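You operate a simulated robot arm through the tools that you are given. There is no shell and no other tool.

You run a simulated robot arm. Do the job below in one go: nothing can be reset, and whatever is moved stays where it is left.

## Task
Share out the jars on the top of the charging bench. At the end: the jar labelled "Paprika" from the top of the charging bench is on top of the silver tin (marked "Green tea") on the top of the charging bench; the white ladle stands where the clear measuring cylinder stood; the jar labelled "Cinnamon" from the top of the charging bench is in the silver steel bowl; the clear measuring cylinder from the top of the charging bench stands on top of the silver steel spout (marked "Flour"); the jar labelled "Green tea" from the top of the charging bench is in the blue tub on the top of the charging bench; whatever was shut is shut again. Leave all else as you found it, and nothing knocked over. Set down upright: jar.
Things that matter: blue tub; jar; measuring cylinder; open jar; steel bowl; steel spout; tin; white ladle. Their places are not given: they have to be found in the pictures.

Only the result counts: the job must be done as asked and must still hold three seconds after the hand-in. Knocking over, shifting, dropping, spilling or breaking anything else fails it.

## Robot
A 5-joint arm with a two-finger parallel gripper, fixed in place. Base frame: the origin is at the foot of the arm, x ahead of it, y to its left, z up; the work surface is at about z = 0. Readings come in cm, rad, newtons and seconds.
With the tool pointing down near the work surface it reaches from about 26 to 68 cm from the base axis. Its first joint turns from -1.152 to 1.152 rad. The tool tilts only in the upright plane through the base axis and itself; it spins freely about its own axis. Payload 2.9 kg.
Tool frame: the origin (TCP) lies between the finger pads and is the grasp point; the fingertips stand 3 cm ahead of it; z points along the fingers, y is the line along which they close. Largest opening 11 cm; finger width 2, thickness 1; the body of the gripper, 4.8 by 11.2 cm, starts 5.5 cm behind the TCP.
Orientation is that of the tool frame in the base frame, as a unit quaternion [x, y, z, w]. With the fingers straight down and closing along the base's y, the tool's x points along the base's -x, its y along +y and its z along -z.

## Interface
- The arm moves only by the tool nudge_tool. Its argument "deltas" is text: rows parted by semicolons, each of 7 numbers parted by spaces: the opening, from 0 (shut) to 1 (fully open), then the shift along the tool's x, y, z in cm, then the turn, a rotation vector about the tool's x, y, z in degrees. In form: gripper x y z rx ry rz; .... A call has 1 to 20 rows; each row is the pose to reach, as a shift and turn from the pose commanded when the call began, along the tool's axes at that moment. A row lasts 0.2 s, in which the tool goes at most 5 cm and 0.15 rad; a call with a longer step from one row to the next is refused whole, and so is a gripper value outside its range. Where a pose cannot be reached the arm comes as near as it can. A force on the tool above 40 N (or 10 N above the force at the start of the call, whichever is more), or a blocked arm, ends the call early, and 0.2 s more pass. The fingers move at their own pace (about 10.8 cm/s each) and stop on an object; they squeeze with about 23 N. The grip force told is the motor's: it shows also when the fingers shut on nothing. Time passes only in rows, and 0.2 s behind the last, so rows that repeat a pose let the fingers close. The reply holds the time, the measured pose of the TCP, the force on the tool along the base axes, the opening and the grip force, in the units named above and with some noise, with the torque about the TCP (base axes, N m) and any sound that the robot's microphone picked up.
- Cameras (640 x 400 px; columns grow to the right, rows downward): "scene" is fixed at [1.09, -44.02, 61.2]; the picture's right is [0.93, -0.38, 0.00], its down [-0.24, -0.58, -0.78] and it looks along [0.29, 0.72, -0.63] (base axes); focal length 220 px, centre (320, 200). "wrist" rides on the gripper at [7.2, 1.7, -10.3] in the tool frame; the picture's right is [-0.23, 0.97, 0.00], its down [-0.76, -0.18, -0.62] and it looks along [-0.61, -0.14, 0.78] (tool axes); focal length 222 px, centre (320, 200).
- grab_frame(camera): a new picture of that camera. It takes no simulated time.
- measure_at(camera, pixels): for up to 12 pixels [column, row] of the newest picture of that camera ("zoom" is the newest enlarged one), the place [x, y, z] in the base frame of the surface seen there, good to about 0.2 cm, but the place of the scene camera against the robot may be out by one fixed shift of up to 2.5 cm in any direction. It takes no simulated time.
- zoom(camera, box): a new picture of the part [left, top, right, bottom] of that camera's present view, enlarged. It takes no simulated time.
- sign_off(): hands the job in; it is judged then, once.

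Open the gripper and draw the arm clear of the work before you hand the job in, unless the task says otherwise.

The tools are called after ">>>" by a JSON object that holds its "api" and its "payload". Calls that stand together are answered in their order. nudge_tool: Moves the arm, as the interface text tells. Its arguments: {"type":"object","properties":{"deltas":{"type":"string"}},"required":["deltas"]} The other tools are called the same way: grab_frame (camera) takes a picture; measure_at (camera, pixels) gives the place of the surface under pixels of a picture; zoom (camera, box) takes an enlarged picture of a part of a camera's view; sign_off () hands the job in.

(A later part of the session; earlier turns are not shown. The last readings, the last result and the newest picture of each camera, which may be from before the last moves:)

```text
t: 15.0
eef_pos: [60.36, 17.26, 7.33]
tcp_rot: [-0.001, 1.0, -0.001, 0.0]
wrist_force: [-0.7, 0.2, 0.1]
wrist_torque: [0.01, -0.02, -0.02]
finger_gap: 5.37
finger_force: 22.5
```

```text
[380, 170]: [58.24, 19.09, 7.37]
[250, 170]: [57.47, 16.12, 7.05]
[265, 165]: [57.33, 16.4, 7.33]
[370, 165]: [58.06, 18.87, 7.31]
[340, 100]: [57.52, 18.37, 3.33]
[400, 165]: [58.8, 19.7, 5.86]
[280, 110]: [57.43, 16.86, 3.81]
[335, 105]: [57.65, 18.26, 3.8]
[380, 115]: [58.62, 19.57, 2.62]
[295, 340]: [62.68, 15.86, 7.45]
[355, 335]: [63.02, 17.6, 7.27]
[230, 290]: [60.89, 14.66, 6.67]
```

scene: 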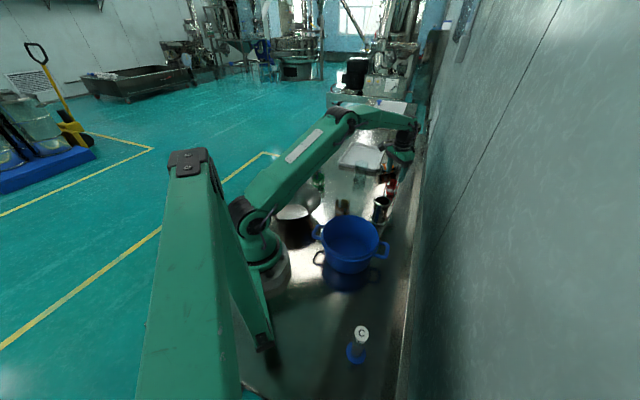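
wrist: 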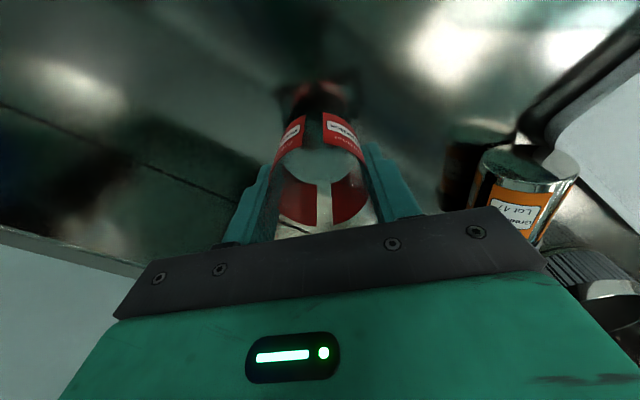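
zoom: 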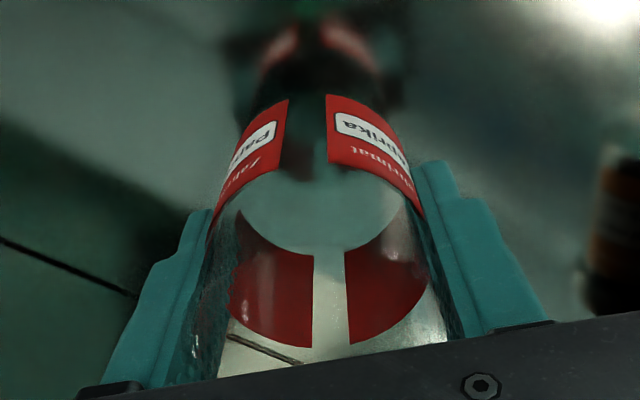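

The label now spans z≈3.2 to 7.5, which suggests the jar rose less than the tool did. I check with the scene camera for the gap between the jar and its reflection.

>>> {"api": "zoom", "payload": {"camera": "scene", "box": [365, 165, 405, 205]}}

>>> {"api": "measure_at", "payload": {"camera": "zoom", "pixels": [[290, 230], [290, 285], [320, 235], [270, 240], [270, 290], [320, 300], [280, 320], [345, 280], [260, 330], [300, 345]]}}

```text
10.00 times, centred on (385, 185) of scene
```

zoom: 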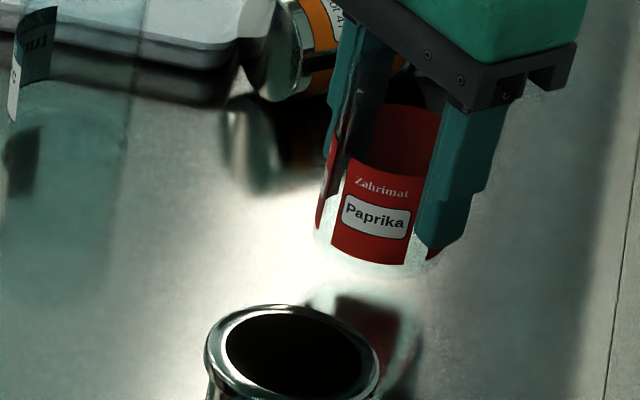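

```text
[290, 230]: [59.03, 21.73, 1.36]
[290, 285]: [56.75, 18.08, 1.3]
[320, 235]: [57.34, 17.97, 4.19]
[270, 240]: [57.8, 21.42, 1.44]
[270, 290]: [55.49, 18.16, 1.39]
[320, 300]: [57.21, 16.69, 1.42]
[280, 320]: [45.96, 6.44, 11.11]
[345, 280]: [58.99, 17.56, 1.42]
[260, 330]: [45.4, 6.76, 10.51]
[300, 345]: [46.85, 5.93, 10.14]
```

I measure the label's lower and upper edges at zoom (338,243), (395,258), (350,165), (415,178), plus the reflection.

>>> {"api": "measure_at", "payload": {"camera": "zoom", "pixels": [[338, 240], [370, 252], [398, 258], [352, 165], [385, 178], [415, 180], [350, 300], [385, 305], [365, 268], [365, 280]]}}

```text
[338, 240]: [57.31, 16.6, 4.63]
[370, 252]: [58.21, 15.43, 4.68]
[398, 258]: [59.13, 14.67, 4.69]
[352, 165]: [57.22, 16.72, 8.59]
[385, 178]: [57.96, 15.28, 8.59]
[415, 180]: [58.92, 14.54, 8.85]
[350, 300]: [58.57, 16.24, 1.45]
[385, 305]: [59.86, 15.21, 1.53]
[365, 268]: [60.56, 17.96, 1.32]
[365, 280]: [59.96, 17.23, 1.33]
```

The scene camera puts the label bottom 3.3 cm above the bench (it was ≈1.1 when standing), matching the 2.1 cm lift: slow lifting does not slip, so the earlier quick lift caused it. I raise a bit more and park the jar gently at a free spot around (53,1.5), out of the way of the tin work.

>>> {"api": "nudge_tool", "payload": {"deltas": "0 0 0 -0.4 0 0 0; 0 0 0 -0.8 0 0 0; 0 0.3 -0.6 -1.0 0 0 0; 0 0.9 -1.9 -1.0 0 0 0; 0 1.5 -3.2 -1.0 0 0 0; 0 2.1 -4.5 -1.0 0 0 0; 0 2.7 -5.8 -1.0 0 0 0; 0 3.3 -7.1 -1.0 0 0 0; 0 3.9 -8.4 -1.0 0 0 0; 0 4.5 -9.7 -1.0 0 0 0; 0 5.1 -11.0 -1.0 0 0 0; 0 5.7 -12.3 -1.0 0 0 0; 0 6.3 -13.6 -1.0 0 0 0; 0 6.9 -14.8 -1.0 0 0 0; 0 7.3 -15.6 -1.0 0 0 0; 0 7.3 -15.6 -1.0 0 0 0"}}

>>> {"api": "grab_frame", "payload": {"camera": "scene"}}

>>> {"api": "grab_frame", "payload": {"camera": "wrist"}}

>>> {"api": "zoom", "payload": {"camera": "scene", "box": [365, 165, 425, 240]}}

```text
t: 18.4
eef_pos: [53.26, 1.43, 8.27]
tcp_rot: [-0.001, 1.0, 0.0, 0.0]
wrist_force: [0.8, -0.3, -0.5]
wrist_torque: [0.01, 0.02, 0.01]
finger_gap: 5.34
finger_force: 23.3
```

```text
taken
```

scene: 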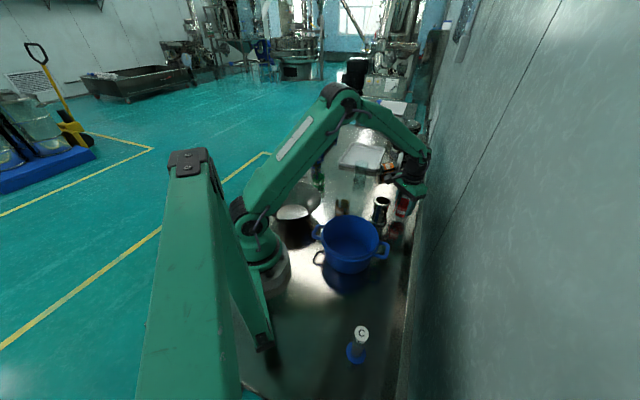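

```text
taken
```

wrist: 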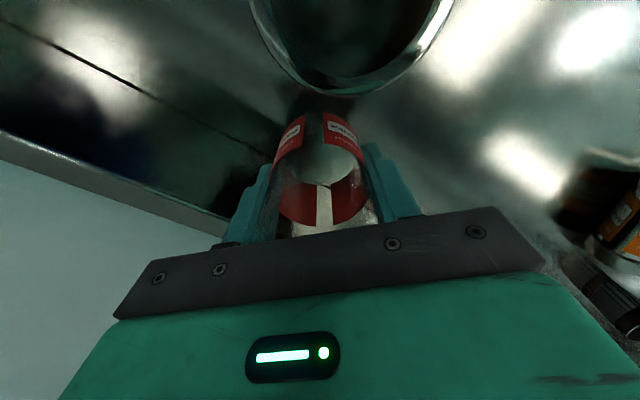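

```text
5.33 times, centred on (395, 202) of scene
```

zoom: 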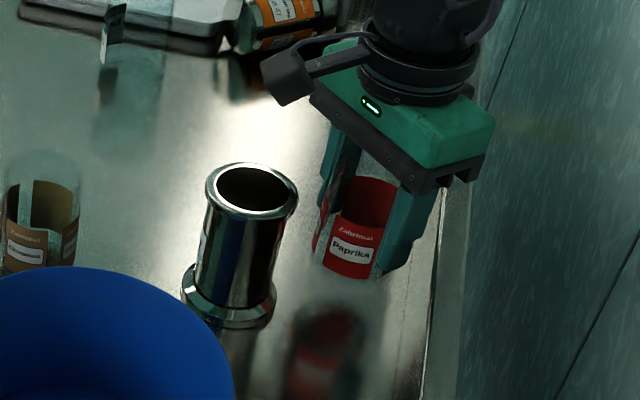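

The jar held without slipping. I lower it 3.0 cm onto the bench at (53.3,1.4), release, and rise straight up to z≈18.

>>> {"api": "nudge_tool", "payload": {"deltas": "0 0 0 0.8 0 0 0; 0 0 0 1.6 0 0 0; 0 0 0 2.3 0 0 0; 0 0 0 2.7 0 0 0; 0 0 0 2.95 0 0 0; 0 0 0 3.0 0 0 0; 0 0 0 3.0 0 0 0; 0.55 0 0 3.0 0 0 0; 0.62 0 0 3.0 0 0 0; 0.65 0 0 3.0 0 0 0; 0.65 0 0 2.0 0 0 0; 0.65 0 0 0 0 0 0; 0.65 0 0 -3 0 0 0; 0.65 0 0 -6 0 0 0; 0.65 0 0 -9 0 0 0; 0.65 0 0 -12 0 0 0; 0.65 0 0 -12 0 0 0"}}

>>> {"api": "grab_frame", "payload": {"camera": "wrist"}}

>>> {"api": "grab_frame", "payload": {"camera": "scene"}}

```text
t: 22.0
eef_pos: [53.22, 1.58, 20.24]
tcp_rot: [-0.002, 1.0, -0.001, 0.0]
wrist_force: [0.2, -0.7, -0.2]
wrist_torque: [-0.01, 0.0, 0.0]
finger_gap: 7.17
finger_force: 0.0
```

```text
taken
```

wrist: 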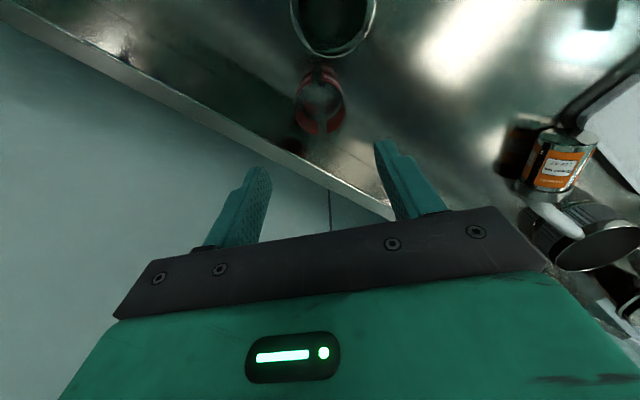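

```text
taken
```

scene: 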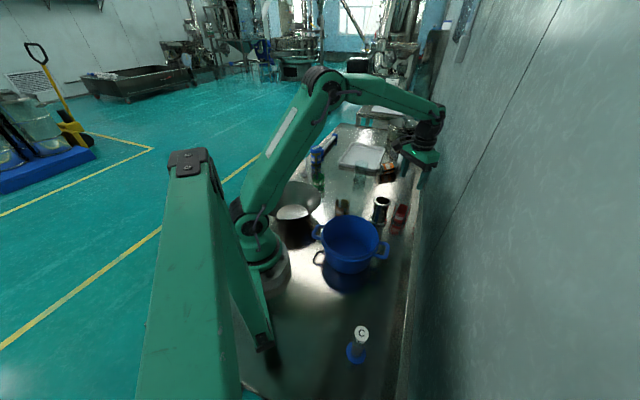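

Paprika stands upright at about (53.3,1.5). The tin is visible at wrist (560,165) with the saucepan's white handle just beyond it at (555,215); I zoom there and measure the handle, tray and tin.

>>> {"api": "zoom", "payload": {"camera": "wrist", "box": [480, 90, 640, 250]}}

>>> {"api": "measure_at", "payload": {"camera": "zoom", "pixels": [[300, 305], [280, 300], [340, 320], [240, 260], [330, 100], [370, 130], [260, 110], [305, 200], [290, 240], [340, 245], [420, 70], [360, 90]]}}

>>> {"api": "zoom", "payload": {"camera": "scene", "box": [365, 125, 425, 200]}}

```text
2.50 times, centred on (560, 170) of wrist
```

zoom: 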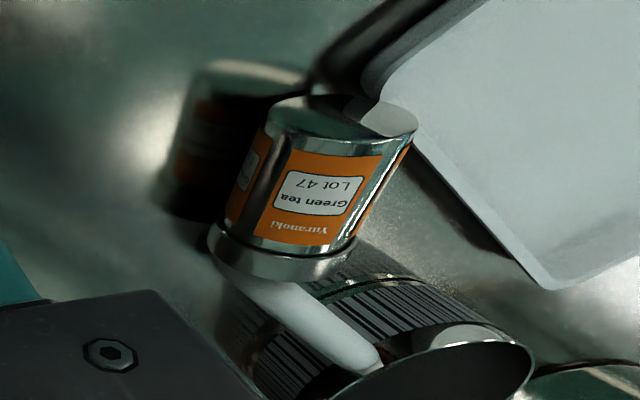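

```text
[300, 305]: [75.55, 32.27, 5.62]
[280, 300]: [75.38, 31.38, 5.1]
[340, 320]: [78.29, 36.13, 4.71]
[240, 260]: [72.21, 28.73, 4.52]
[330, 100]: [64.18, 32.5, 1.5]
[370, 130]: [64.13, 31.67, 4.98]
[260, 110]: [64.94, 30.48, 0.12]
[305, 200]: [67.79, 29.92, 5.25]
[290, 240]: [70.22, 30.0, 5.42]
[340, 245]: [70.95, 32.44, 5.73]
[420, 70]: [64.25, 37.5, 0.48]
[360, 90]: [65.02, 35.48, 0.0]
```

```text
5.33 times, centred on (395, 162) of scene
```

zoom: 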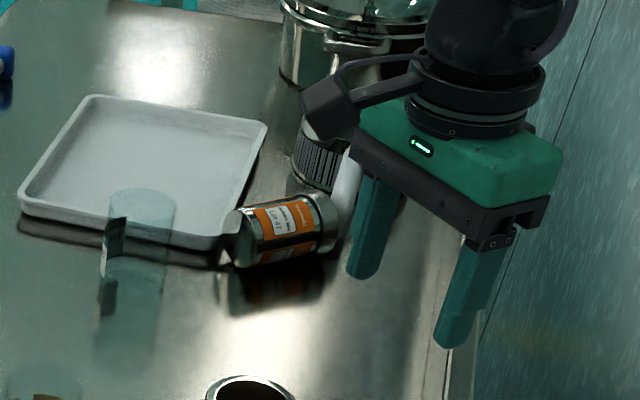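

The tin's lid end (x≈73) sits right by the saucepan handle tip (≈(74.5,31,5)), and its foot end is near the tray corner. I measure the tray's edge line and handle tip more exactly to plan a safe grip.

>>> {"api": "zoom", "payload": {"camera": "wrist", "box": [520, 90, 640, 210]}}

>>> {"api": "measure_at", "payload": {"camera": "zoom", "pixels": [[390, 130], [420, 180], [450, 220], [480, 260], [520, 310], [560, 360], [370, 60], [330, 100], [230, 370], [270, 360], [150, 300], [260, 320]]}}

```text
3.33 times, centred on (580, 150) of wrist
```

zoom: 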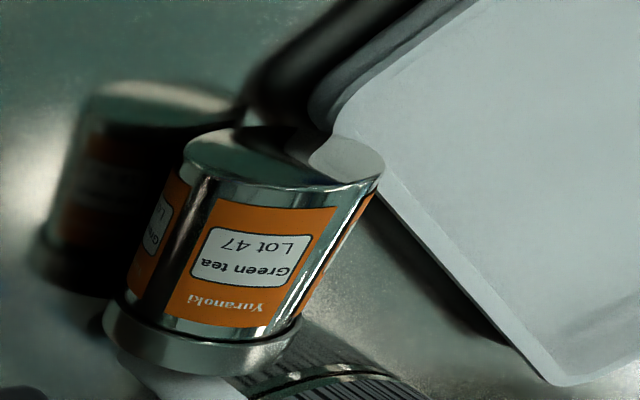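

```text
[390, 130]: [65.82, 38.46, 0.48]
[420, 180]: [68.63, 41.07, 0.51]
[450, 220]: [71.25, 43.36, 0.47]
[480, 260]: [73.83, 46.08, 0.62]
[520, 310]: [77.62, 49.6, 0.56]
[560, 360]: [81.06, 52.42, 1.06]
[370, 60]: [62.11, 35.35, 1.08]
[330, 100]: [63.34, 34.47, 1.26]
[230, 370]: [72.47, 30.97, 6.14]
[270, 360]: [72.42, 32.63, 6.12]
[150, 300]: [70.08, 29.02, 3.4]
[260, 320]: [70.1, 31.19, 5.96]
```

The tin's axis lies along x at y≈31.7 (x 64.2–73.3, radius ≈2.9), reachable only with a tilted tool, so I will stand it up after clearing the corridor. First I do the Cinnamon jar: move above its approximate place (34,13) at z≈18 to look.

>>> {"api": "nudge_tool", "payload": {"deltas": "0.9 2.4 1.5 0.3 0 0 0; 0.9 4.8 2.9 0.6 0 0 0; 0.9 7.2 4.4 0.8 0 0 0; 0.9 9.6 5.8 1.1 0 0 0; 0.9 12 7.3 1.4 0 0 0; 0.9 14.4 8.8 1.7 0 0 0; 0.9 16.8 10.3 1.9 0 0 0; 0.9 19.2 11.7 2.2 0 0 0; 0.9 19.2 11.7 2.2 0 0 0"}}

>>> {"api": "grab_frame", "payload": {"camera": "wrist"}}

>>> {"api": "zoom", "payload": {"camera": "wrist", "box": [240, 40, 400, 180]}}

```text
t: 24.0
eef_pos: [33.89, 13.33, 18.22]
tcp_rot: [0.001, 1.0, 0.0, 0.0]
wrist_force: [0.5, 0.7, -0.1]
wrist_torque: [0.01, 0.01, 0.03]
finger_gap: 9.91
finger_force: 0.1
```

```text
taken
```

wrist: 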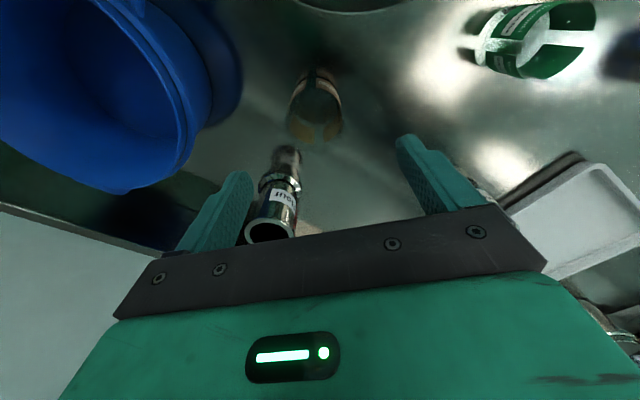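

```text
2.86 times, centred on (320, 110) of wrist
```

zoom: 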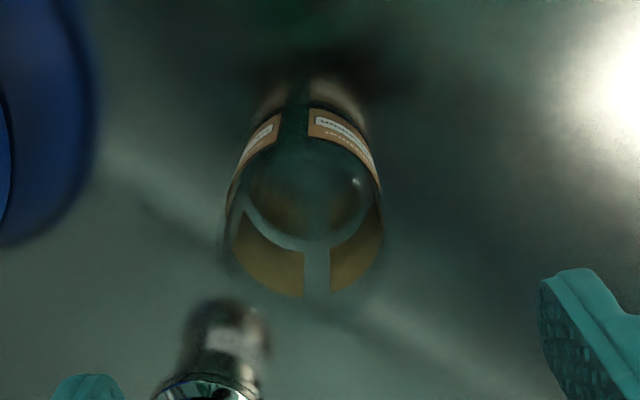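

Cinnamon is at wrist (315,110), between the fingers. I measure its label panels at zoom (265,135),(340,130),(270,260),(350,250) and more.

>>> {"api": "measure_at", "payload": {"camera": "zoom", "pixels": [[262, 138], [340, 132], [270, 265], [350, 255], [245, 165], [370, 165], [255, 250], [370, 240], [290, 280], [345, 280], [320, 115], [310, 350]]}}

>>> {"api": "measure_at", "payload": {"camera": "wrist", "pixels": [[485, 50], [505, 25], [540, 60], [575, 15], [520, 70], [510, 50], [360, 5], [310, 3], [180, 170], [130, 190], [275, 240], [290, 185]]}}

```text
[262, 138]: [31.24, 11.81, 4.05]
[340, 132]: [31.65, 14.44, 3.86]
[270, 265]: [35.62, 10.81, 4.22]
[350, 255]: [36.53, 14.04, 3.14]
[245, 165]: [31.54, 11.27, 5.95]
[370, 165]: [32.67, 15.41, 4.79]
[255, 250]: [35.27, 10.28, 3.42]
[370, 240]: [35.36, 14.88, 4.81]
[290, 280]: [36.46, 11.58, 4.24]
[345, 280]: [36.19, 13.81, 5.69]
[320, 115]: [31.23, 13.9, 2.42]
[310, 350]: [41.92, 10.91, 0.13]
```

```text
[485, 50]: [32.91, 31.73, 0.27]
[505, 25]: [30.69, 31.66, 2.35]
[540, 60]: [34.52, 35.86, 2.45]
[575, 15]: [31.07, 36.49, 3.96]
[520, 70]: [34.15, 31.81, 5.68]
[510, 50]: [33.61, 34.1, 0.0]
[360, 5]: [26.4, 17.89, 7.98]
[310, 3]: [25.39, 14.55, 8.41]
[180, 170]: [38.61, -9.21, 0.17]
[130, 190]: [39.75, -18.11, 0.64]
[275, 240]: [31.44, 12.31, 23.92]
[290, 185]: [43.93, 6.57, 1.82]
```

Cinnamon's axis fits to (33.88,12.85), radius ≈2.8. I shift −0.48 in y, descend to z≈5.3, close fully, settle, and lift slowly by 2 cm.

>>> {"api": "nudge_tool", "payload": {"deltas": "0.8 0 -0.48 0 0 0 0; 0.8 0 -0.48 3 0 0 0; 0.8 0 -0.48 6 0 0 0; 0.8 0 -0.48 9 0 0 0; 0.8 0 -0.48 11.5 0 0 0; 0.8 0 -0.48 12.9 0 0 0; 0.8 0 -0.48 12.9 0 0 0; 0.5 0 -0.48 12.9 0 0 0; 0.2 0 -0.48 12.9 0 0 0; 0 0 -0.48 12.9 0 0 0; 0 0 -0.48 12.9 0 0 0; 0 0 -0.48 12.9 0 0 0; 0 0 -0.48 12.9 0 0 0; 0 0 -0.48 12.8 0 0 0; 0 0 -0.48 12.6 0 0 0; 0 0 -0.48 12.2 0 0 0; 0 0 -0.48 11.8 0 0 0; 0 0 -0.48 11.4 0 0 0; 0 0 -0.48 11.0 0 0 0; 0 0 -0.48 10.9 0 0 0"}}

>>> {"api": "grab_frame", "payload": {"camera": "wrist"}}

>>> {"api": "grab_frame", "payload": {"camera": "scene"}}

>>> {"api": "zoom", "payload": {"camera": "scene", "box": [320, 180, 370, 225]}}

>>> {"api": "zoom", "payload": {"camera": "wrist", "box": [240, 70, 400, 250]}}

```text
t: 28.2
eef_pos: [34.04, 12.76, 7.19]
tcp_rot: [-0.001, 1.0, 0.0, 0.0]
wrist_force: [-0.7, 0.6, 0.4]
wrist_torque: [0.0, -0.02, 0.0]
finger_gap: 5.37
finger_force: 23.1
```

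```text
taken
```

wrist: 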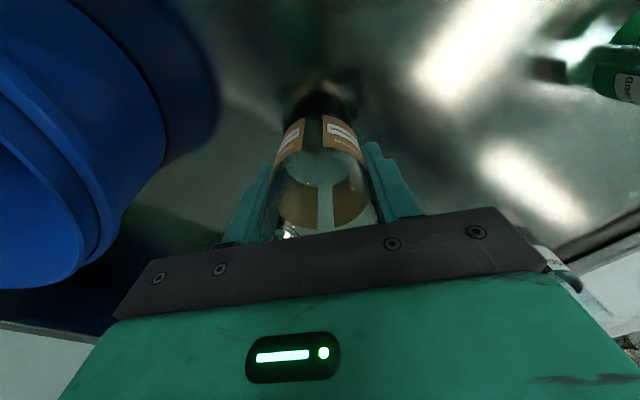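

```text
taken
```

scene: 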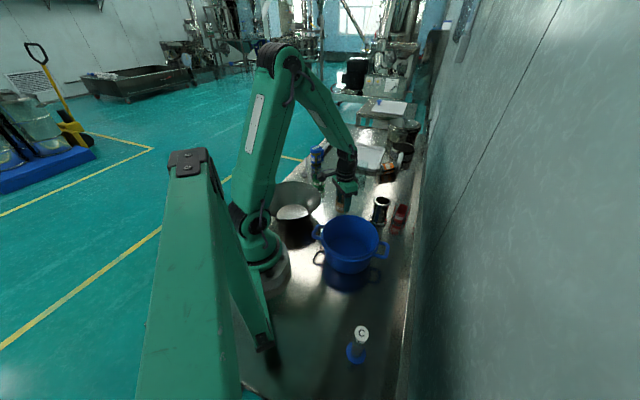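

```text
8.89 times, centred on (345, 202) of scene
```

zoom: 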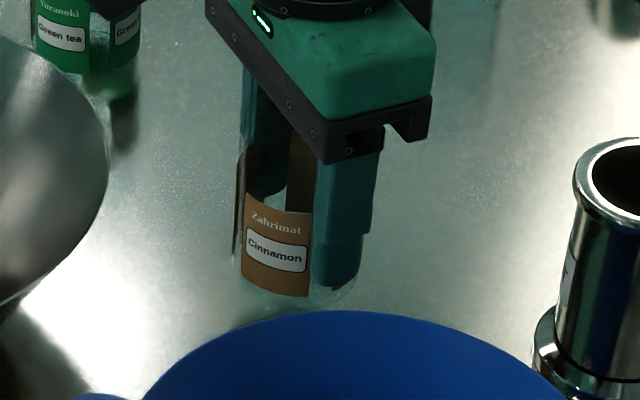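

```text
2.22 times, centred on (320, 160) of wrist
```

zoom: 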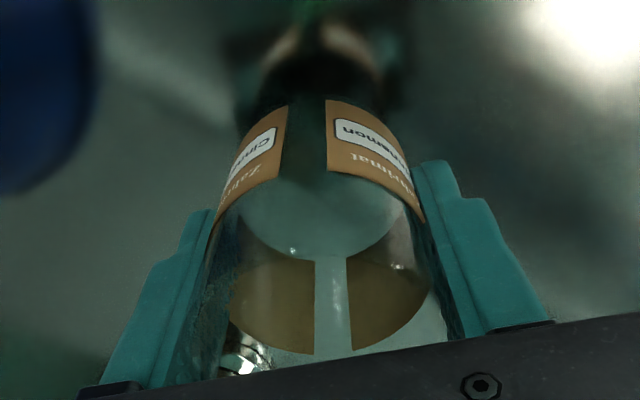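

The Cinnamon jar is held with no slip (label in the same place relative to the fingers as in the good Paprika lift). I keep lifting slowly, 9 cm more, and check again.

>>> {"api": "nudge_tool", "payload": {"deltas": "0 0 0 -0.3 0 0 0; 0 0 0 -0.8 0 0 0; 0 0 0 -1.4 0 0 0; 0 0 0 -2.0 0 0 0; 0 0 0 -2.6 0 0 0; 0 0 0 -3.2 0 0 0; 0 0 0 -3.8 0 0 0; 0 0 0 -4.4 0 0 0; 0 0 0 -5.0 0 0 0; 0 0 0 -5.6 0 0 0; 0 0 0 -6.2 0 0 0; 0 0 0 -6.8 0 0 0; 0 0 0 -7.4 0 0 0; 0 0 0 -8.0 0 0 0; 0 0 0 -8.5 0 0 0; 0 0 0 -8.8 0 0 0; 0 0 0 -9.0 0 0 0"}}

>>> {"api": "zoom", "payload": {"camera": "wrist", "box": [240, 70, 400, 250]}}

>>> {"api": "measure_at", "payload": {"camera": "zoom", "pixels": [[340, 105], [280, 110], [370, 165], [260, 175]]}}

```text
t: 31.8
eef_pos: [33.99, 12.74, 16.23]
tcp_rot: [-0.001, 1.0, 0.0, 0.0]
wrist_force: [-0.4, 0.0, -1.6]
wrist_torque: [0.01, 0.0, -0.02]
finger_gap: 5.38
finger_force: 23.3
```

```text
2.22 times, centred on (320, 160) of wrist
```

zoom: 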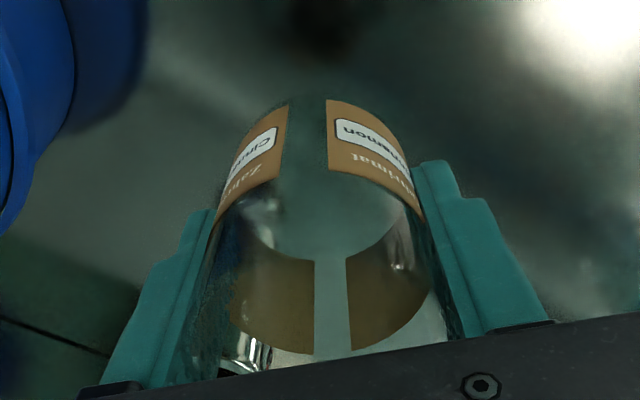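

```text
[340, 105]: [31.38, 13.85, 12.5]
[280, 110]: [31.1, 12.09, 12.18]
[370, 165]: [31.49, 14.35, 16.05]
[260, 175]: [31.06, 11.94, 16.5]
```

No slip after a 9 cm lift (picture unchanged relative to the fingers). I carry it level to above the bowl floor target (16.6,20.8).

>>> {"api": "nudge_tool", "payload": {"deltas": "0 0.6 0.3 0 0 0 0; 0 1.8 0.85 0 0 0 0; 0 3.1 1.45 0 0 0 0; 0 4.4 2.05 0 0 0 0; 0 5.7 2.65 0 0 0 0; 0 7.0 3.25 0 0 0 0; 0 8.3 3.85 0 0 0 0; 0 9.6 4.45 0 0 0 0; 0 10.9 5.05 0 0 0 0; 0 12.2 5.65 0 0 0 0; 0 13.5 6.25 0 0 0 0; 0 14.8 6.85 0 0 0 0; 0 16.0 7.4 0 0 0 0; 0 17.0 7.88 0 0 0 0; 0 17.39 8.06 0 0 0 0; 0 17.39 8.06 0 0 0 0"}}

>>> {"api": "grab_frame", "payload": {"camera": "scene"}}

>>> {"api": "grab_frame", "payload": {"camera": "wrist"}}

>>> {"api": "zoom", "payload": {"camera": "scene", "box": [240, 150, 350, 260]}}

```text
t: 35.2
eef_pos: [16.6, 20.72, 16.32]
tcp_rot: [-0.001, 1.0, -0.001, 0.001]
wrist_force: [0.5, -0.1, -0.8]
wrist_torque: [0.0, 0.0, 0.0]
finger_gap: 5.38
finger_force: 22.8
```

```text
taken
```

scene: 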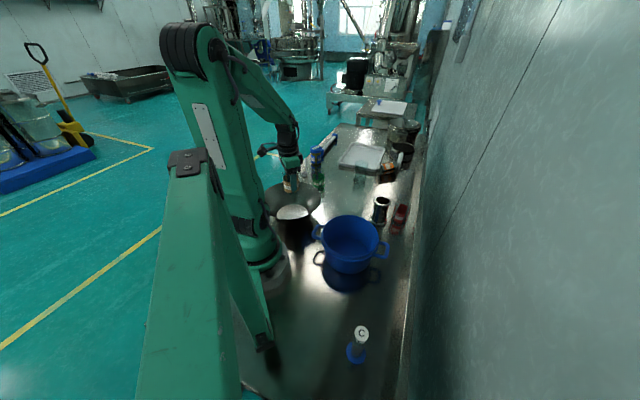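

```text
taken
```

wrist: 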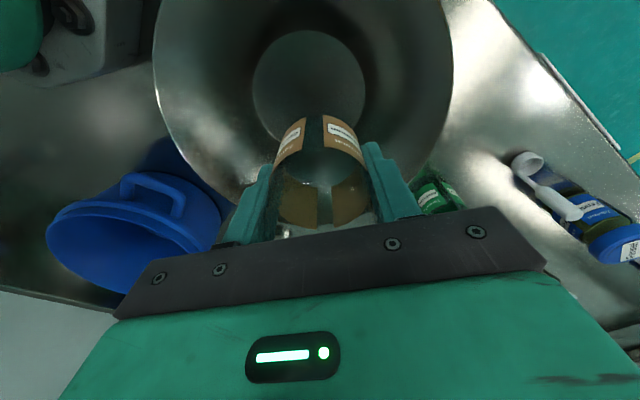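

```text
3.64 times, centred on (295, 205) of scene
```

zoom: 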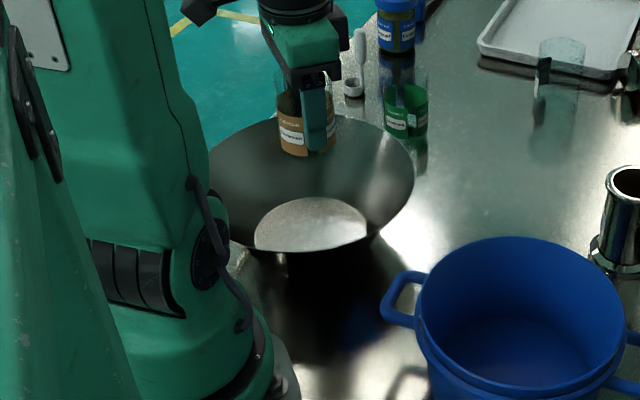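

The arm reaches (16.6,20.7,16.3) above the bowl, and the wrist view shows the bowl's floor disc (cols 253–365, rows 30–140). I measure the floor and rim for the exact centre.

>>> {"api": "measure_at", "payload": {"camera": "wrist", "pixels": [[257, 80], [310, 33], [360, 85], [275, 125], [310, 70], [345, 50], [270, 45], [157, 80], [448, 80], [180, 140], [430, 140], [300, 100]]}}

```text
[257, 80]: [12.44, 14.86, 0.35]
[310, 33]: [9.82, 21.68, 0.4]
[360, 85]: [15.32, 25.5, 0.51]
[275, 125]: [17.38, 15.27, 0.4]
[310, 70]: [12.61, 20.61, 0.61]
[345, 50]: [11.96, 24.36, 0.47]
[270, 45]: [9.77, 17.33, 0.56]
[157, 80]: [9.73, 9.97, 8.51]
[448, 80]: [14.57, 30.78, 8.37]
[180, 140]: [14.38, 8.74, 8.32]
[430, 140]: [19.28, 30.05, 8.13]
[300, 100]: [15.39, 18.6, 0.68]
```

Bowl floor centre is (14.85,19.9), radius ≈5.5 at z≈0.5; the jar (radius 2.8) at (16.6,20.7) fits on the flat part. I lower it slowly by 10.3 cm.

>>> {"api": "nudge_tool", "payload": {"deltas": "0 0 0 0.5 0 0 0; 0 0 0 1.4 0 0 0; 0 0 0 2.4 0 0 0; 0 0 0 3.4 0 0 0; 0 0 0 4.4 0 0 0; 0 0 0 5.4 0 0 0; 0 0 0 6.4 0 0 0; 0 0 0 7.3 0 0 0; 0 0 0 8.1 0 0 0; 0 0 0 8.8 0 0 0; 0 0 0 9.4 0 0 0; 0 0 0 9.8 0 0 0; 0 0 0 10.1 0 0 0; 0 0 0 10.3 0 0 0; 0 0 0 10.3 0 0 0"}}

>>> {"api": "grab_frame", "payload": {"camera": "wrist"}}

>>> {"api": "zoom", "payload": {"camera": "scene", "box": [250, 160, 340, 240]}}

```text
t: 38.4
eef_pos: [16.56, 20.9, 5.95]
tcp_rot: [0.0, 1.0, 0.0, 0.0]
wrist_force: [0.3, -0.7, -0.3]
wrist_torque: [0.0, 0.01, 0.0]
finger_gap: 5.35
finger_force: 22.9
```

```text
taken
```

wrist: 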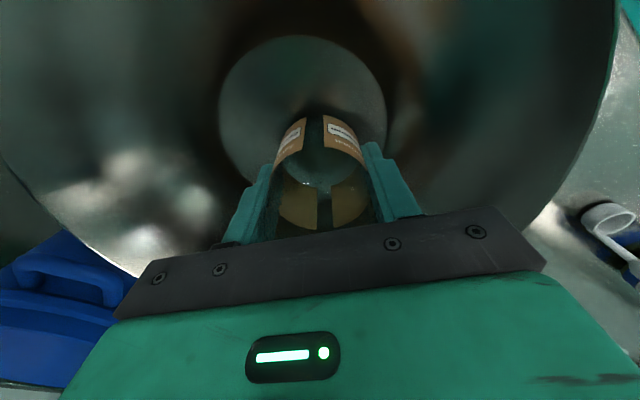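

```text
5.00 times, centred on (295, 200) of scene
```

zoom: 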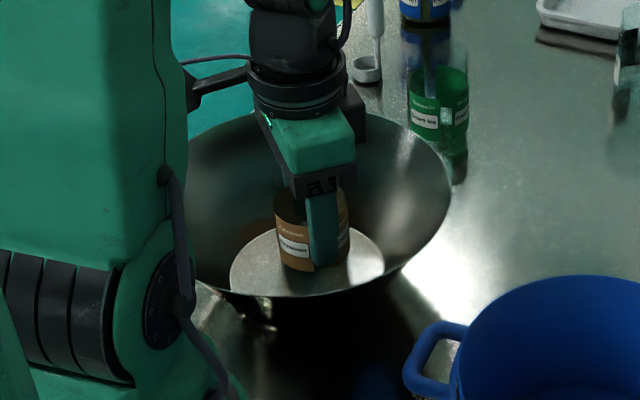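

The jar is on or within ~0.1 cm of the bowl floor (tool z 5.95, floor 0.5). I lower another 0.12, open gently to 0.6 and rise straight up.

>>> {"api": "nudge_tool", "payload": {"deltas": "0 0 0 0.12 0 0 0; 0 0 0 0.15 0 0 0; 0 0 0 0.15 0 0 0; 0.52 0 0 0.15 0 0 0; 0.56 0 0 0.15 0 0 0; 0.6 0 0 0.15 0 0 0; 0.6 0 0 0.15 0 0 0; 0.6 0 0 -0.8 0 0 0; 0.6 0 0 -2 0 0 0; 0.6 0 0 -4 0 0 0; 0.6 0 0 -6.5 0 0 0; 0.6 0 0 -9 0 0 0; 0.6 0 0 -12 0 0 0; 0.6 0 0 -14 0 0 0; 0.6 0 0 -14 0 0 0"}}

>>> {"api": "grab_frame", "payload": {"camera": "wrist"}}

>>> {"api": "zoom", "payload": {"camera": "scene", "box": [250, 160, 340, 240]}}

```text
t: 41.6
eef_pos: [16.44, 20.84, 20.09]
tcp_rot: [-0.001, 1.0, 0.0, 0.0]
wrist_force: [-0.4, -0.8, -0.4]
wrist_torque: [-0.01, 0.02, 0.02]
finger_gap: 6.59
finger_force: 0.0
```

```text
taken
```

wrist: 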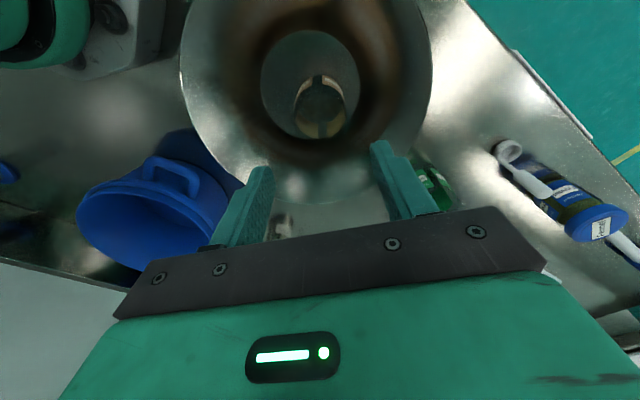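

```text
5.00 times, centred on (295, 200) of scene
```

zoom: 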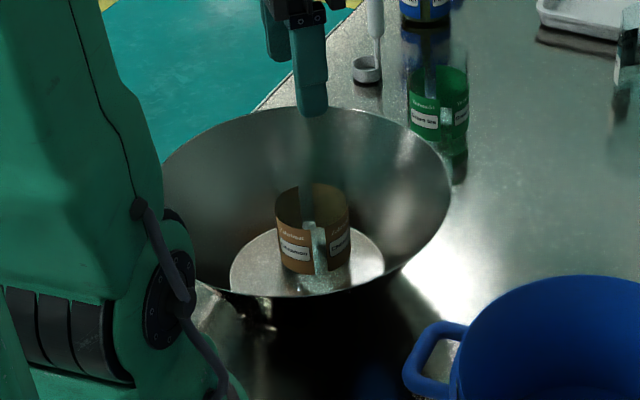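

Cinnamon stands upright in the bowl (scene zoom (313,235)). Next the Green tea jar (green labels): I move above about (33,34) at z≈18.5 and open up to look.

>>> {"api": "nudge_tool", "payload": {"deltas": "0.8 -2.2 1.75 0.2 0 0 0; 0.8 -4.6 3.65 0.4 0 0 0; 0.8 -7 5.55 0.7 0 0 0; 0.8 -9.4 7.45 0.9 0 0 0; 0.8 -11.8 9.4 1.1 0 0 0; 0.8 -14.2 11.3 1.4 0 0 0; 0.8 -16.56 13.16 1.6 0 0 0; 0.8 -16.56 13.16 1.6 0 0 0"}}

>>> {"api": "grab_frame", "payload": {"camera": "wrist"}}

>>> {"api": "zoom", "payload": {"camera": "wrist", "box": [240, 40, 400, 180]}}

```text
t: 43.4
eef_pos: [33.32, 34.0, 18.28]
tcp_rot: [0.0, 1.0, 0.0, 0.0]
wrist_force: [-0.7, -0.5, 0.2]
wrist_torque: [0.01, -0.01, 0.02]
finger_gap: 8.82
finger_force: 0.0
```

```text
taken
```

wrist: 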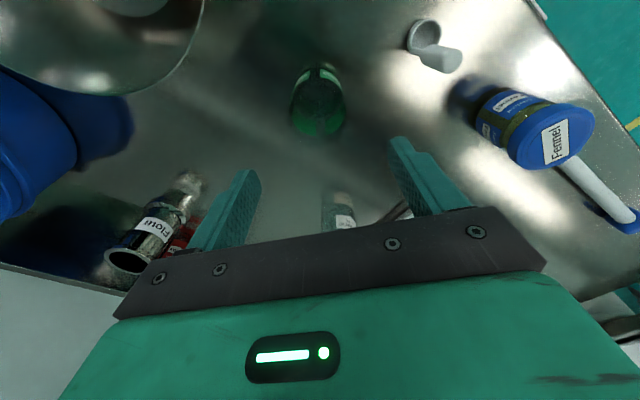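

```text
2.86 times, centred on (320, 110) of wrist
```

zoom: 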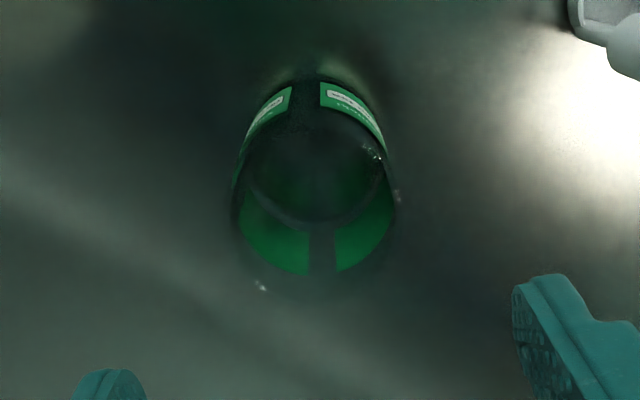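

Green tea jar is at wrist (318,100). I measure its label panels for the axis.

>>> {"api": "measure_at", "payload": {"camera": "zoom", "pixels": [[275, 110], [350, 105], [280, 245], [360, 235], [250, 145], [378, 135], [258, 225], [385, 205], [295, 262], [345, 262], [240, 180], [330, 90]]}}

>>> {"api": "measure_at", "payload": {"camera": "wrist", "pixels": [[420, 30], [430, 40], [450, 62], [435, 55], [413, 40], [435, 27], [330, 220], [345, 215], [520, 150], [545, 105]]}}

```text
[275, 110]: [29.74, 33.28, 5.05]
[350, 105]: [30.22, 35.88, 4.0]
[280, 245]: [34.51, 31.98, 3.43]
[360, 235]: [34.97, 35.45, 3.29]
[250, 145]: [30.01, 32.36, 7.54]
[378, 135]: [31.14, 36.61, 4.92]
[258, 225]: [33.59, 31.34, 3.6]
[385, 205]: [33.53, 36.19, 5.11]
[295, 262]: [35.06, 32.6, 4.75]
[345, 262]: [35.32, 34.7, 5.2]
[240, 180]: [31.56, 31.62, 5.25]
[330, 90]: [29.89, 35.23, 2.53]
```

```text
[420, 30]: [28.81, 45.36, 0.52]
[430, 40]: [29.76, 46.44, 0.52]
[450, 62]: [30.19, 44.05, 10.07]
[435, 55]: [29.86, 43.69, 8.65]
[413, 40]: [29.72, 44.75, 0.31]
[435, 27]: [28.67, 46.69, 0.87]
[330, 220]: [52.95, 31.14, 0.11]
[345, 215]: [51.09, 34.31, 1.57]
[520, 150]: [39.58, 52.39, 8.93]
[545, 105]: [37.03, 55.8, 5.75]
```

The Green tea jar's axis fits to (32.5,33.95). I align, descend to z≈5.6, close fully and lift slowly.

>>> {"api": "nudge_tool", "payload": {"deltas": "0.8 0.8 -0.05 0 0 0 0; 0.8 0.8 -0.05 3 0 0 0; 0.8 0.8 -0.05 6 0 0 0; 0.8 0.8 -0.05 9 0 0 0; 0.8 0.8 -0.05 11.5 0 0 0; 0.8 0.8 -0.05 12.7 0 0 0; 0.8 0.8 -0.05 12.7 0 0 0; 0.5 0.8 -0.05 12.7 0 0 0; 0.2 0.8 -0.05 12.7 0 0 0; 0 0.8 -0.05 12.7 0 0 0; 0 0.8 -0.05 12.7 0 0 0; 0 0.8 -0.05 12.7 0 0 0; 0 0.8 -0.05 12.7 0 0 0; 0 0.8 -0.05 12.6 0 0 0; 0 0.8 -0.05 12.4 0 0 0; 0 0.8 -0.05 12.0 0 0 0; 0 0.8 -0.05 11.6 0 0 0; 0 0.8 -0.05 11.2 0 0 0; 0 0.8 -0.05 10.8 0 0 0; 0 0.8 -0.05 10.7 0 0 0"}}

>>> {"api": "zoom", "payload": {"camera": "wrist", "box": [240, 70, 400, 250]}}

>>> {"api": "zoom", "payload": {"camera": "scene", "box": [295, 140, 345, 200]}}

```text
t: 47.6
eef_pos: [32.32, 33.92, 7.71]
tcp_rot: [-0.001, 1.0, 0.001, 0.0]
wrist_force: [0.1, 0.2, -0.7]
wrist_torque: [0.02, 0.0, -0.01]
finger_gap: 5.31
finger_force: 22.9
```

```text
2.22 times, centred on (320, 160) of wrist
```

zoom: 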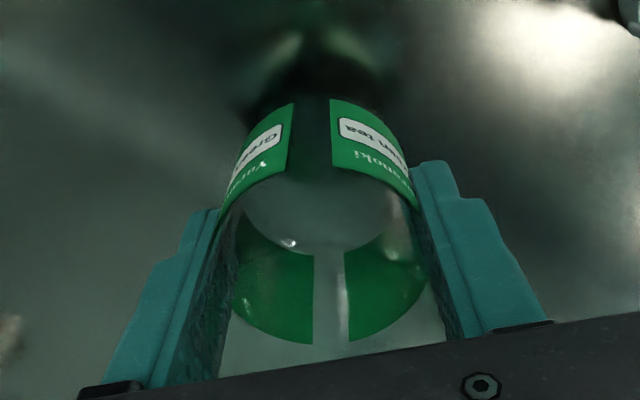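

```text
6.67 times, centred on (320, 170) of scene
```

zoom: 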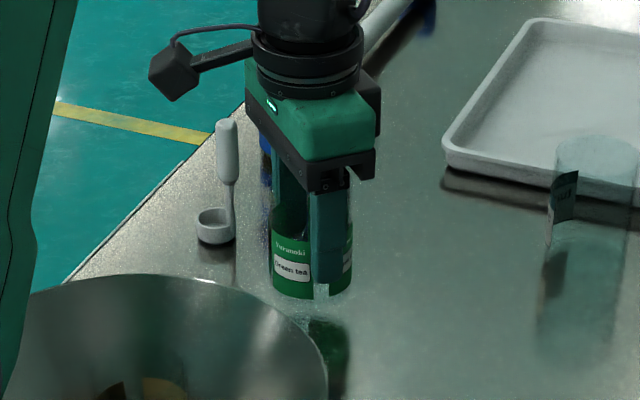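

Held firmly (gap 5.31, no slip visible). I lift slowly 10.2 cm more so the jar clears the tub rim (z≈10.2).

>>> {"api": "nudge_tool", "payload": {"deltas": "0 0 0 -0.3 0 0 0; 0 0 0 -0.8 0 0 0; 0 0 0 -1.4 0 0 0; 0 0 0 -2.1 0 0 0; 0 0 0 -2.8 0 0 0; 0 0 0 -3.5 0 0 0; 0 0 0 -4.2 0 0 0; 0 0 0 -4.9 0 0 0; 0 0 0 -5.6 0 0 0; 0 0 0 -6.3 0 0 0; 0 0 0 -7.0 0 0 0; 0 0 0 -7.7 0 0 0; 0 0 0 -8.4 0 0 0; 0 0 0 -9.1 0 0 0; 0 0 0 -9.7 0 0 0; 0 0 0 -10.1 0 0 0; 0 0 0 -10.3 0 0 0; 0 0 0 -10.3 0 0 0"}}

>>> {"api": "zoom", "payload": {"camera": "wrist", "box": [240, 70, 400, 250]}}

```text
t: 51.4
eef_pos: [32.29, 33.93, 17.85]
tcp_rot: [-0.001, 1.0, 0.001, 0.0]
wrist_force: [0.4, 0.3, -1.1]
wrist_torque: [-0.01, -0.02, 0.01]
finger_gap: 5.31
finger_force: 23.7
```

```text
2.22 times, centred on (320, 160) of wrist
```

zoom: 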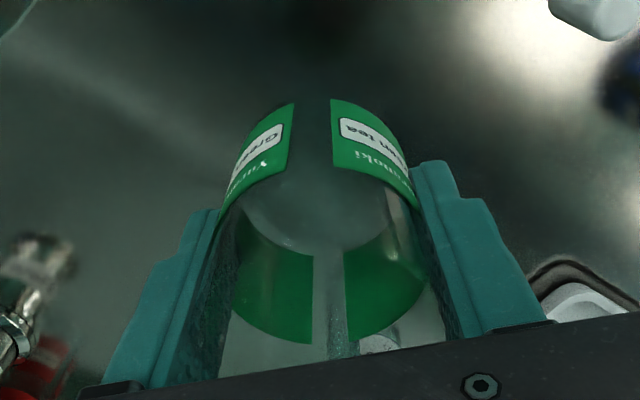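

Still no slip. I carry the jar level towards the tub (centre ≈(26.6,−5.6)) in two gentle calls; first half now.

>>> {"api": "nudge_tool", "payload": {"deltas": "0 0.08 -0.6 0 0 0 0; 0 0.23 -1.8 0 0 0 0; 0 0.43 -3.3 0 0 0 0; 0 0.62 -4.8 0 0 0 0; 0 0.81 -6.3 0 0 0 0; 0 1.01 -7.8 0 0 0 0; 0 1.2 -9.3 0 0 0 0; 0 1.39 -10.8 0 0 0 0; 0 1.59 -12.3 0 0 0 0; 0 1.78 -13.8 0 0 0 0; 0 1.97 -15.3 0 0 0 0; 0 2.17 -16.8 0 0 0 0; 0 2.36 -18.3 0 0 0 0; 0 2.5 -19.4 0 0 0 0; 0 2.58 -20 0 0 0 0"}}

>>> {"api": "nudge_tool", "payload": {"deltas": "0 0.08 -0.6 0 0 0 0; 0 0.23 -1.8 0 0 0 0; 0 0.43 -3.3 0 0 0 0; 0 0.62 -4.8 0 0 0 0; 0 0.81 -6.3 0 0 0 0; 0 1.01 -7.8 0 0 0 0; 0 1.2 -9.3 0 0 0 0; 0 1.39 -10.8 0 0 0 0; 0 1.59 -12.3 0 0 0 0; 0 1.78 -13.8 0 0 0 0; 0 1.97 -15.3 0 0 0 0; 0 2.17 -16.8 0 0 0 0; 0 2.36 -18.1 0 0 0 0; 0 2.5 -19.0 0 0 0 0; 0 2.52 -19.5 0 0 0 0; 0 2.52 -19.5 0 0 0 0"}}

>>> {"api": "grab_frame", "payload": {"camera": "wrist"}}

>>> {"api": "grab_frame", "payload": {"camera": "scene"}}

```text
t: 54.6
eef_pos: [29.65, 13.88, 17.94]
tcp_rot: [-0.001, 1.0, 0.001, 0.0]
wrist_force: [-0.5, -0.4, -0.6]
wrist_torque: [0.01, -0.01, 0.0]
finger_gap: 5.32
finger_force: 22.5
```

```text
t: 58.0
eef_pos: [27.24, -5.67, 17.88]
tcp_rot: [-0.001, 1.0, 0.0, 0.001]
wrist_force: [0.3, 0.0, 0.1]
wrist_torque: [0.02, -0.01, 0.0]
finger_gap: 5.31
finger_force: 23.4
```

```text
taken
```

wrist: 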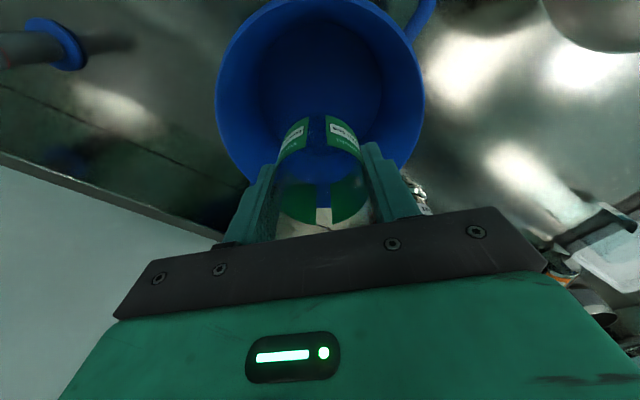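

```text
taken
```

scene: 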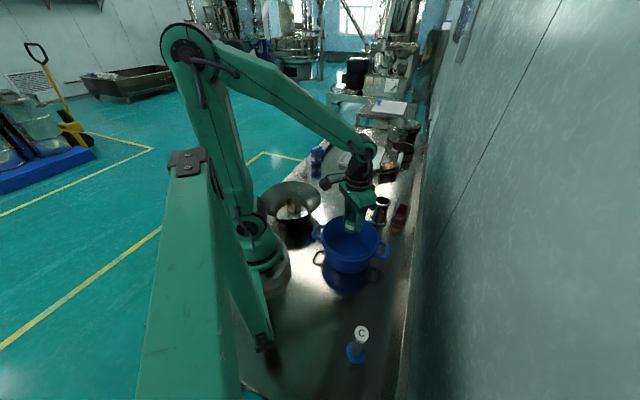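

The jar is above the tub (tub in wrist view cols 217–425). I measure rim and floor from here to verify the spot before lowering.

>>> {"api": "measure_at", "payload": {"camera": "wrist", "pixels": [[219, 90], [423, 95], [250, 30], [390, 30], [235, 150], [408, 150], [318, 60], [275, 80], [365, 80], [318, 100], [290, 40], [350, 40]]}}

```text
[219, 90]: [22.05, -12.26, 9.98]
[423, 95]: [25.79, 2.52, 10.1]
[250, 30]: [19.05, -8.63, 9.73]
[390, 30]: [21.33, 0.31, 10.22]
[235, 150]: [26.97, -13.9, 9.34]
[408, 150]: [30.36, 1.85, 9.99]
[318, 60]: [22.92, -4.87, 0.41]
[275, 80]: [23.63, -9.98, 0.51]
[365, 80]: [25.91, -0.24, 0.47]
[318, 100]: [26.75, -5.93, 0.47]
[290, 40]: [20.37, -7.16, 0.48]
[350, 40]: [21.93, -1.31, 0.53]
```

Tub centre is (26.65,−5.6), floor at z≈0.48; the jar is well inside. I lower it 11.7 cm slowly.

>>> {"api": "nudge_tool", "payload": {"deltas": "0 0 0 0.5 0 0 0; 0 0 0 1.4 0 0 0; 0 0 0 2.4 0 0 0; 0 0 0 3.4 0 0 0; 0 0 0 4.4 0 0 0; 0 0 0 5.4 0 0 0; 0 0 0 6.4 0 0 0; 0 0 0 7.4 0 0 0; 0 0 0 8.4 0 0 0; 0 0 0 9.3 0 0 0; 0 0 0 10.1 0 0 0; 0 0 0 10.8 0 0 0; 0 0 0 11.3 0 0 0; 0 0 0 11.6 0 0 0; 0 0 0 11.75 0 0 0; 0 0 0 11.75 0 0 0"}}

>>> {"api": "grab_frame", "payload": {"camera": "wrist"}}

>>> {"api": "zoom", "payload": {"camera": "scene", "box": [305, 200, 395, 280]}}

```text
t: 61.4
eef_pos: [27.25, -5.65, 6.08]
tcp_rot: [-0.001, 1.0, 0.0, 0.0]
wrist_force: [-0.3, 0.2, -0.2]
wrist_torque: [-0.01, 0.02, -0.01]
finger_gap: 5.28
finger_force: 22.9
```

```text
taken
```

wrist: 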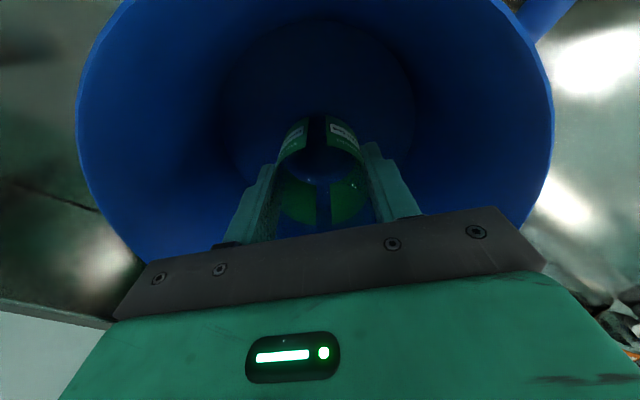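

```text
5.00 times, centred on (350, 240) of scene
```

zoom: 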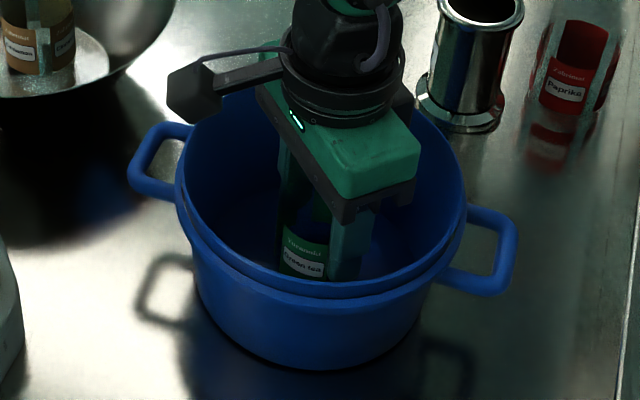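

Tool z is 6.08, matching the tub floor contact height (≈6.06). I lower a hair, open gently and rise out.

>>> {"api": "nudge_tool", "payload": {"deltas": "0 0 0 0.1 0 0 0; 0 0 0 0.1 0 0 0; 0.52 0 0 0.1 0 0 0; 0.56 0 0 0.1 0 0 0; 0.6 0 0 0.1 0 0 0; 0.6 0 0 0.1 0 0 0; 0.6 0 0 -0.8 0 0 0; 0.6 0 0 -2 0 0 0; 0.6 0 0 -4 0 0 0; 0.6 0 0 -6.5 0 0 0; 0.6 0 0 -9 0 0 0; 0.6 0 0 -12 0 0 0; 0.6 0 0 -15 0 0 0; 0.6 0 0 -15 0 0 0"}}

>>> {"api": "grab_frame", "payload": {"camera": "wrist"}}

>>> {"api": "zoom", "payload": {"camera": "scene", "box": [305, 200, 395, 280]}}

```text
t: 64.4
eef_pos: [27.18, -5.69, 21.04]
tcp_rot: [-0.001, 1.0, 0.0, 0.0]
wrist_force: [0.3, -1.2, -0.1]
wrist_torque: [-0.02, -0.01, -0.07]
finger_gap: 6.62
finger_force: 0.2
```

```text
taken
```

wrist: 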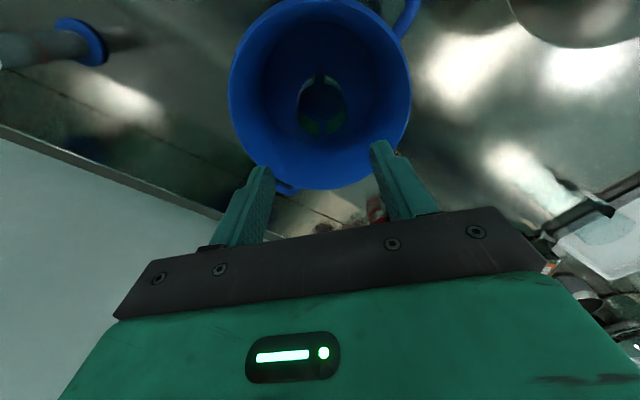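

```text
5.00 times, centred on (350, 240) of scene
```

zoom: 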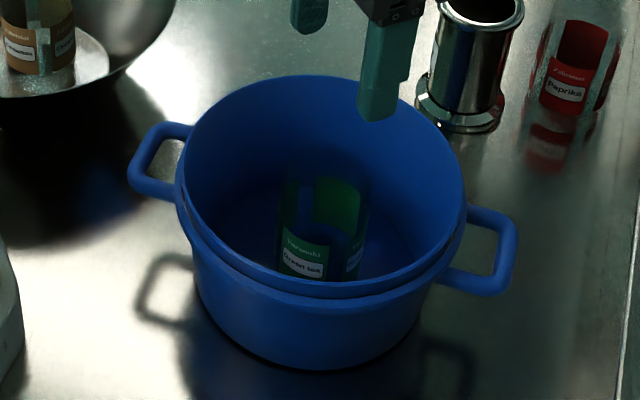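

Green tea stands upright in the tub. Now the tin: I move to a staging pose at azimuth 25°, (54.4,25.4,24), tool down, and look at the tin from there.

>>> {"api": "nudge_tool", "payload": {"deltas": "0.6 -2.5 2.9 -0.5 0 0 0; 0.6 -5.4 6.2 -1 0 0 0; 0.6 -8.2 9.3 -1.5 0 0 0; 0.6 -10.9 12.4 -2 0 0 0; 0.6 -13.6 15.5 -2.5 0 0 0; 0.6 -16.3 18.6 -3 0 0 0; 0.6 -19 21.8 -3 0 0 0; 0.6 -21.8 24.9 -3 0 0 0; 0.7 -24.5 28 -3 0 0 0; 0.7 -26.5 30.3 -3 0 0 0; 0.7 -27.2 31.1 -3 0 0 0; 0.7 -27.2 31.1 -3 0 0 0"}}

>>> {"api": "grab_frame", "payload": {"camera": "wrist"}}

>>> {"api": "zoom", "payload": {"camera": "wrist", "box": [300, 100, 460, 230]}}

```text
t: 67.0
eef_pos: [54.49, 25.71, 24.06]
tcp_rot: [-0.002, 1.0, 0.0, 0.0]
wrist_force: [-0.4, -0.2, -0.1]
wrist_torque: [0.03, 0.01, 0.02]
finger_gap: 7.71
finger_force: 0.0
```

```text
taken
```

wrist: 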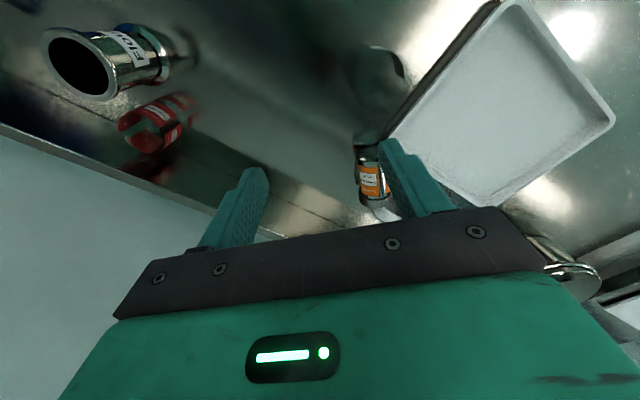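

```text
3.08 times, centred on (380, 165) of wrist
```

zoom: 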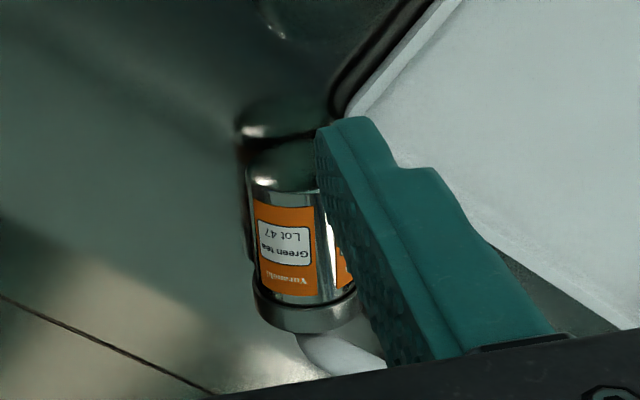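

The tin shows at wrist (370,180), partly behind the finger. I measure its top line, left side, foot rim and lid, plus the handle tip.

>>> {"api": "measure_at", "payload": {"camera": "zoom", "pixels": [[285, 180], [285, 215], [285, 260], [285, 290], [305, 315], [270, 315], [258, 220], [262, 260], [330, 215], [335, 260], [310, 345], [345, 350]]}}

>>> {"api": "measure_at", "payload": {"camera": "wrist", "pixels": [[362, 155], [368, 150], [375, 158], [365, 200], [378, 205], [372, 212], [388, 212], [375, 60], [395, 55], [352, 165], [490, 200], [400, 130]]}}

```text
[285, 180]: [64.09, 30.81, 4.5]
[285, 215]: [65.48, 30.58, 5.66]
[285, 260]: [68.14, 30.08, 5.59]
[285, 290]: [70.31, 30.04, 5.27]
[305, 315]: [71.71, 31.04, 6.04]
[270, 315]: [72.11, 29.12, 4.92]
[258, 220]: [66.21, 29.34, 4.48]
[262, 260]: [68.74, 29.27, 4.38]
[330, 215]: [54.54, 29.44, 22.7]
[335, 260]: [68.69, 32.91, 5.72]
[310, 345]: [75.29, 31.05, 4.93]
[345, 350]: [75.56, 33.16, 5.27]
```

```text
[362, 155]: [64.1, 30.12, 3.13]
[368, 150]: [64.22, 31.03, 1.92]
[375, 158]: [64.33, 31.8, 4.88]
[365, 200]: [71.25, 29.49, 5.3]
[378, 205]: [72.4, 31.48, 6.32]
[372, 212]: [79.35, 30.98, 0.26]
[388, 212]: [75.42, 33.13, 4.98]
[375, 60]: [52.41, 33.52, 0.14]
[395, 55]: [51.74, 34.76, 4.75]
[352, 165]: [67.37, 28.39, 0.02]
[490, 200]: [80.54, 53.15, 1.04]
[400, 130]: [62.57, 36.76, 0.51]
```

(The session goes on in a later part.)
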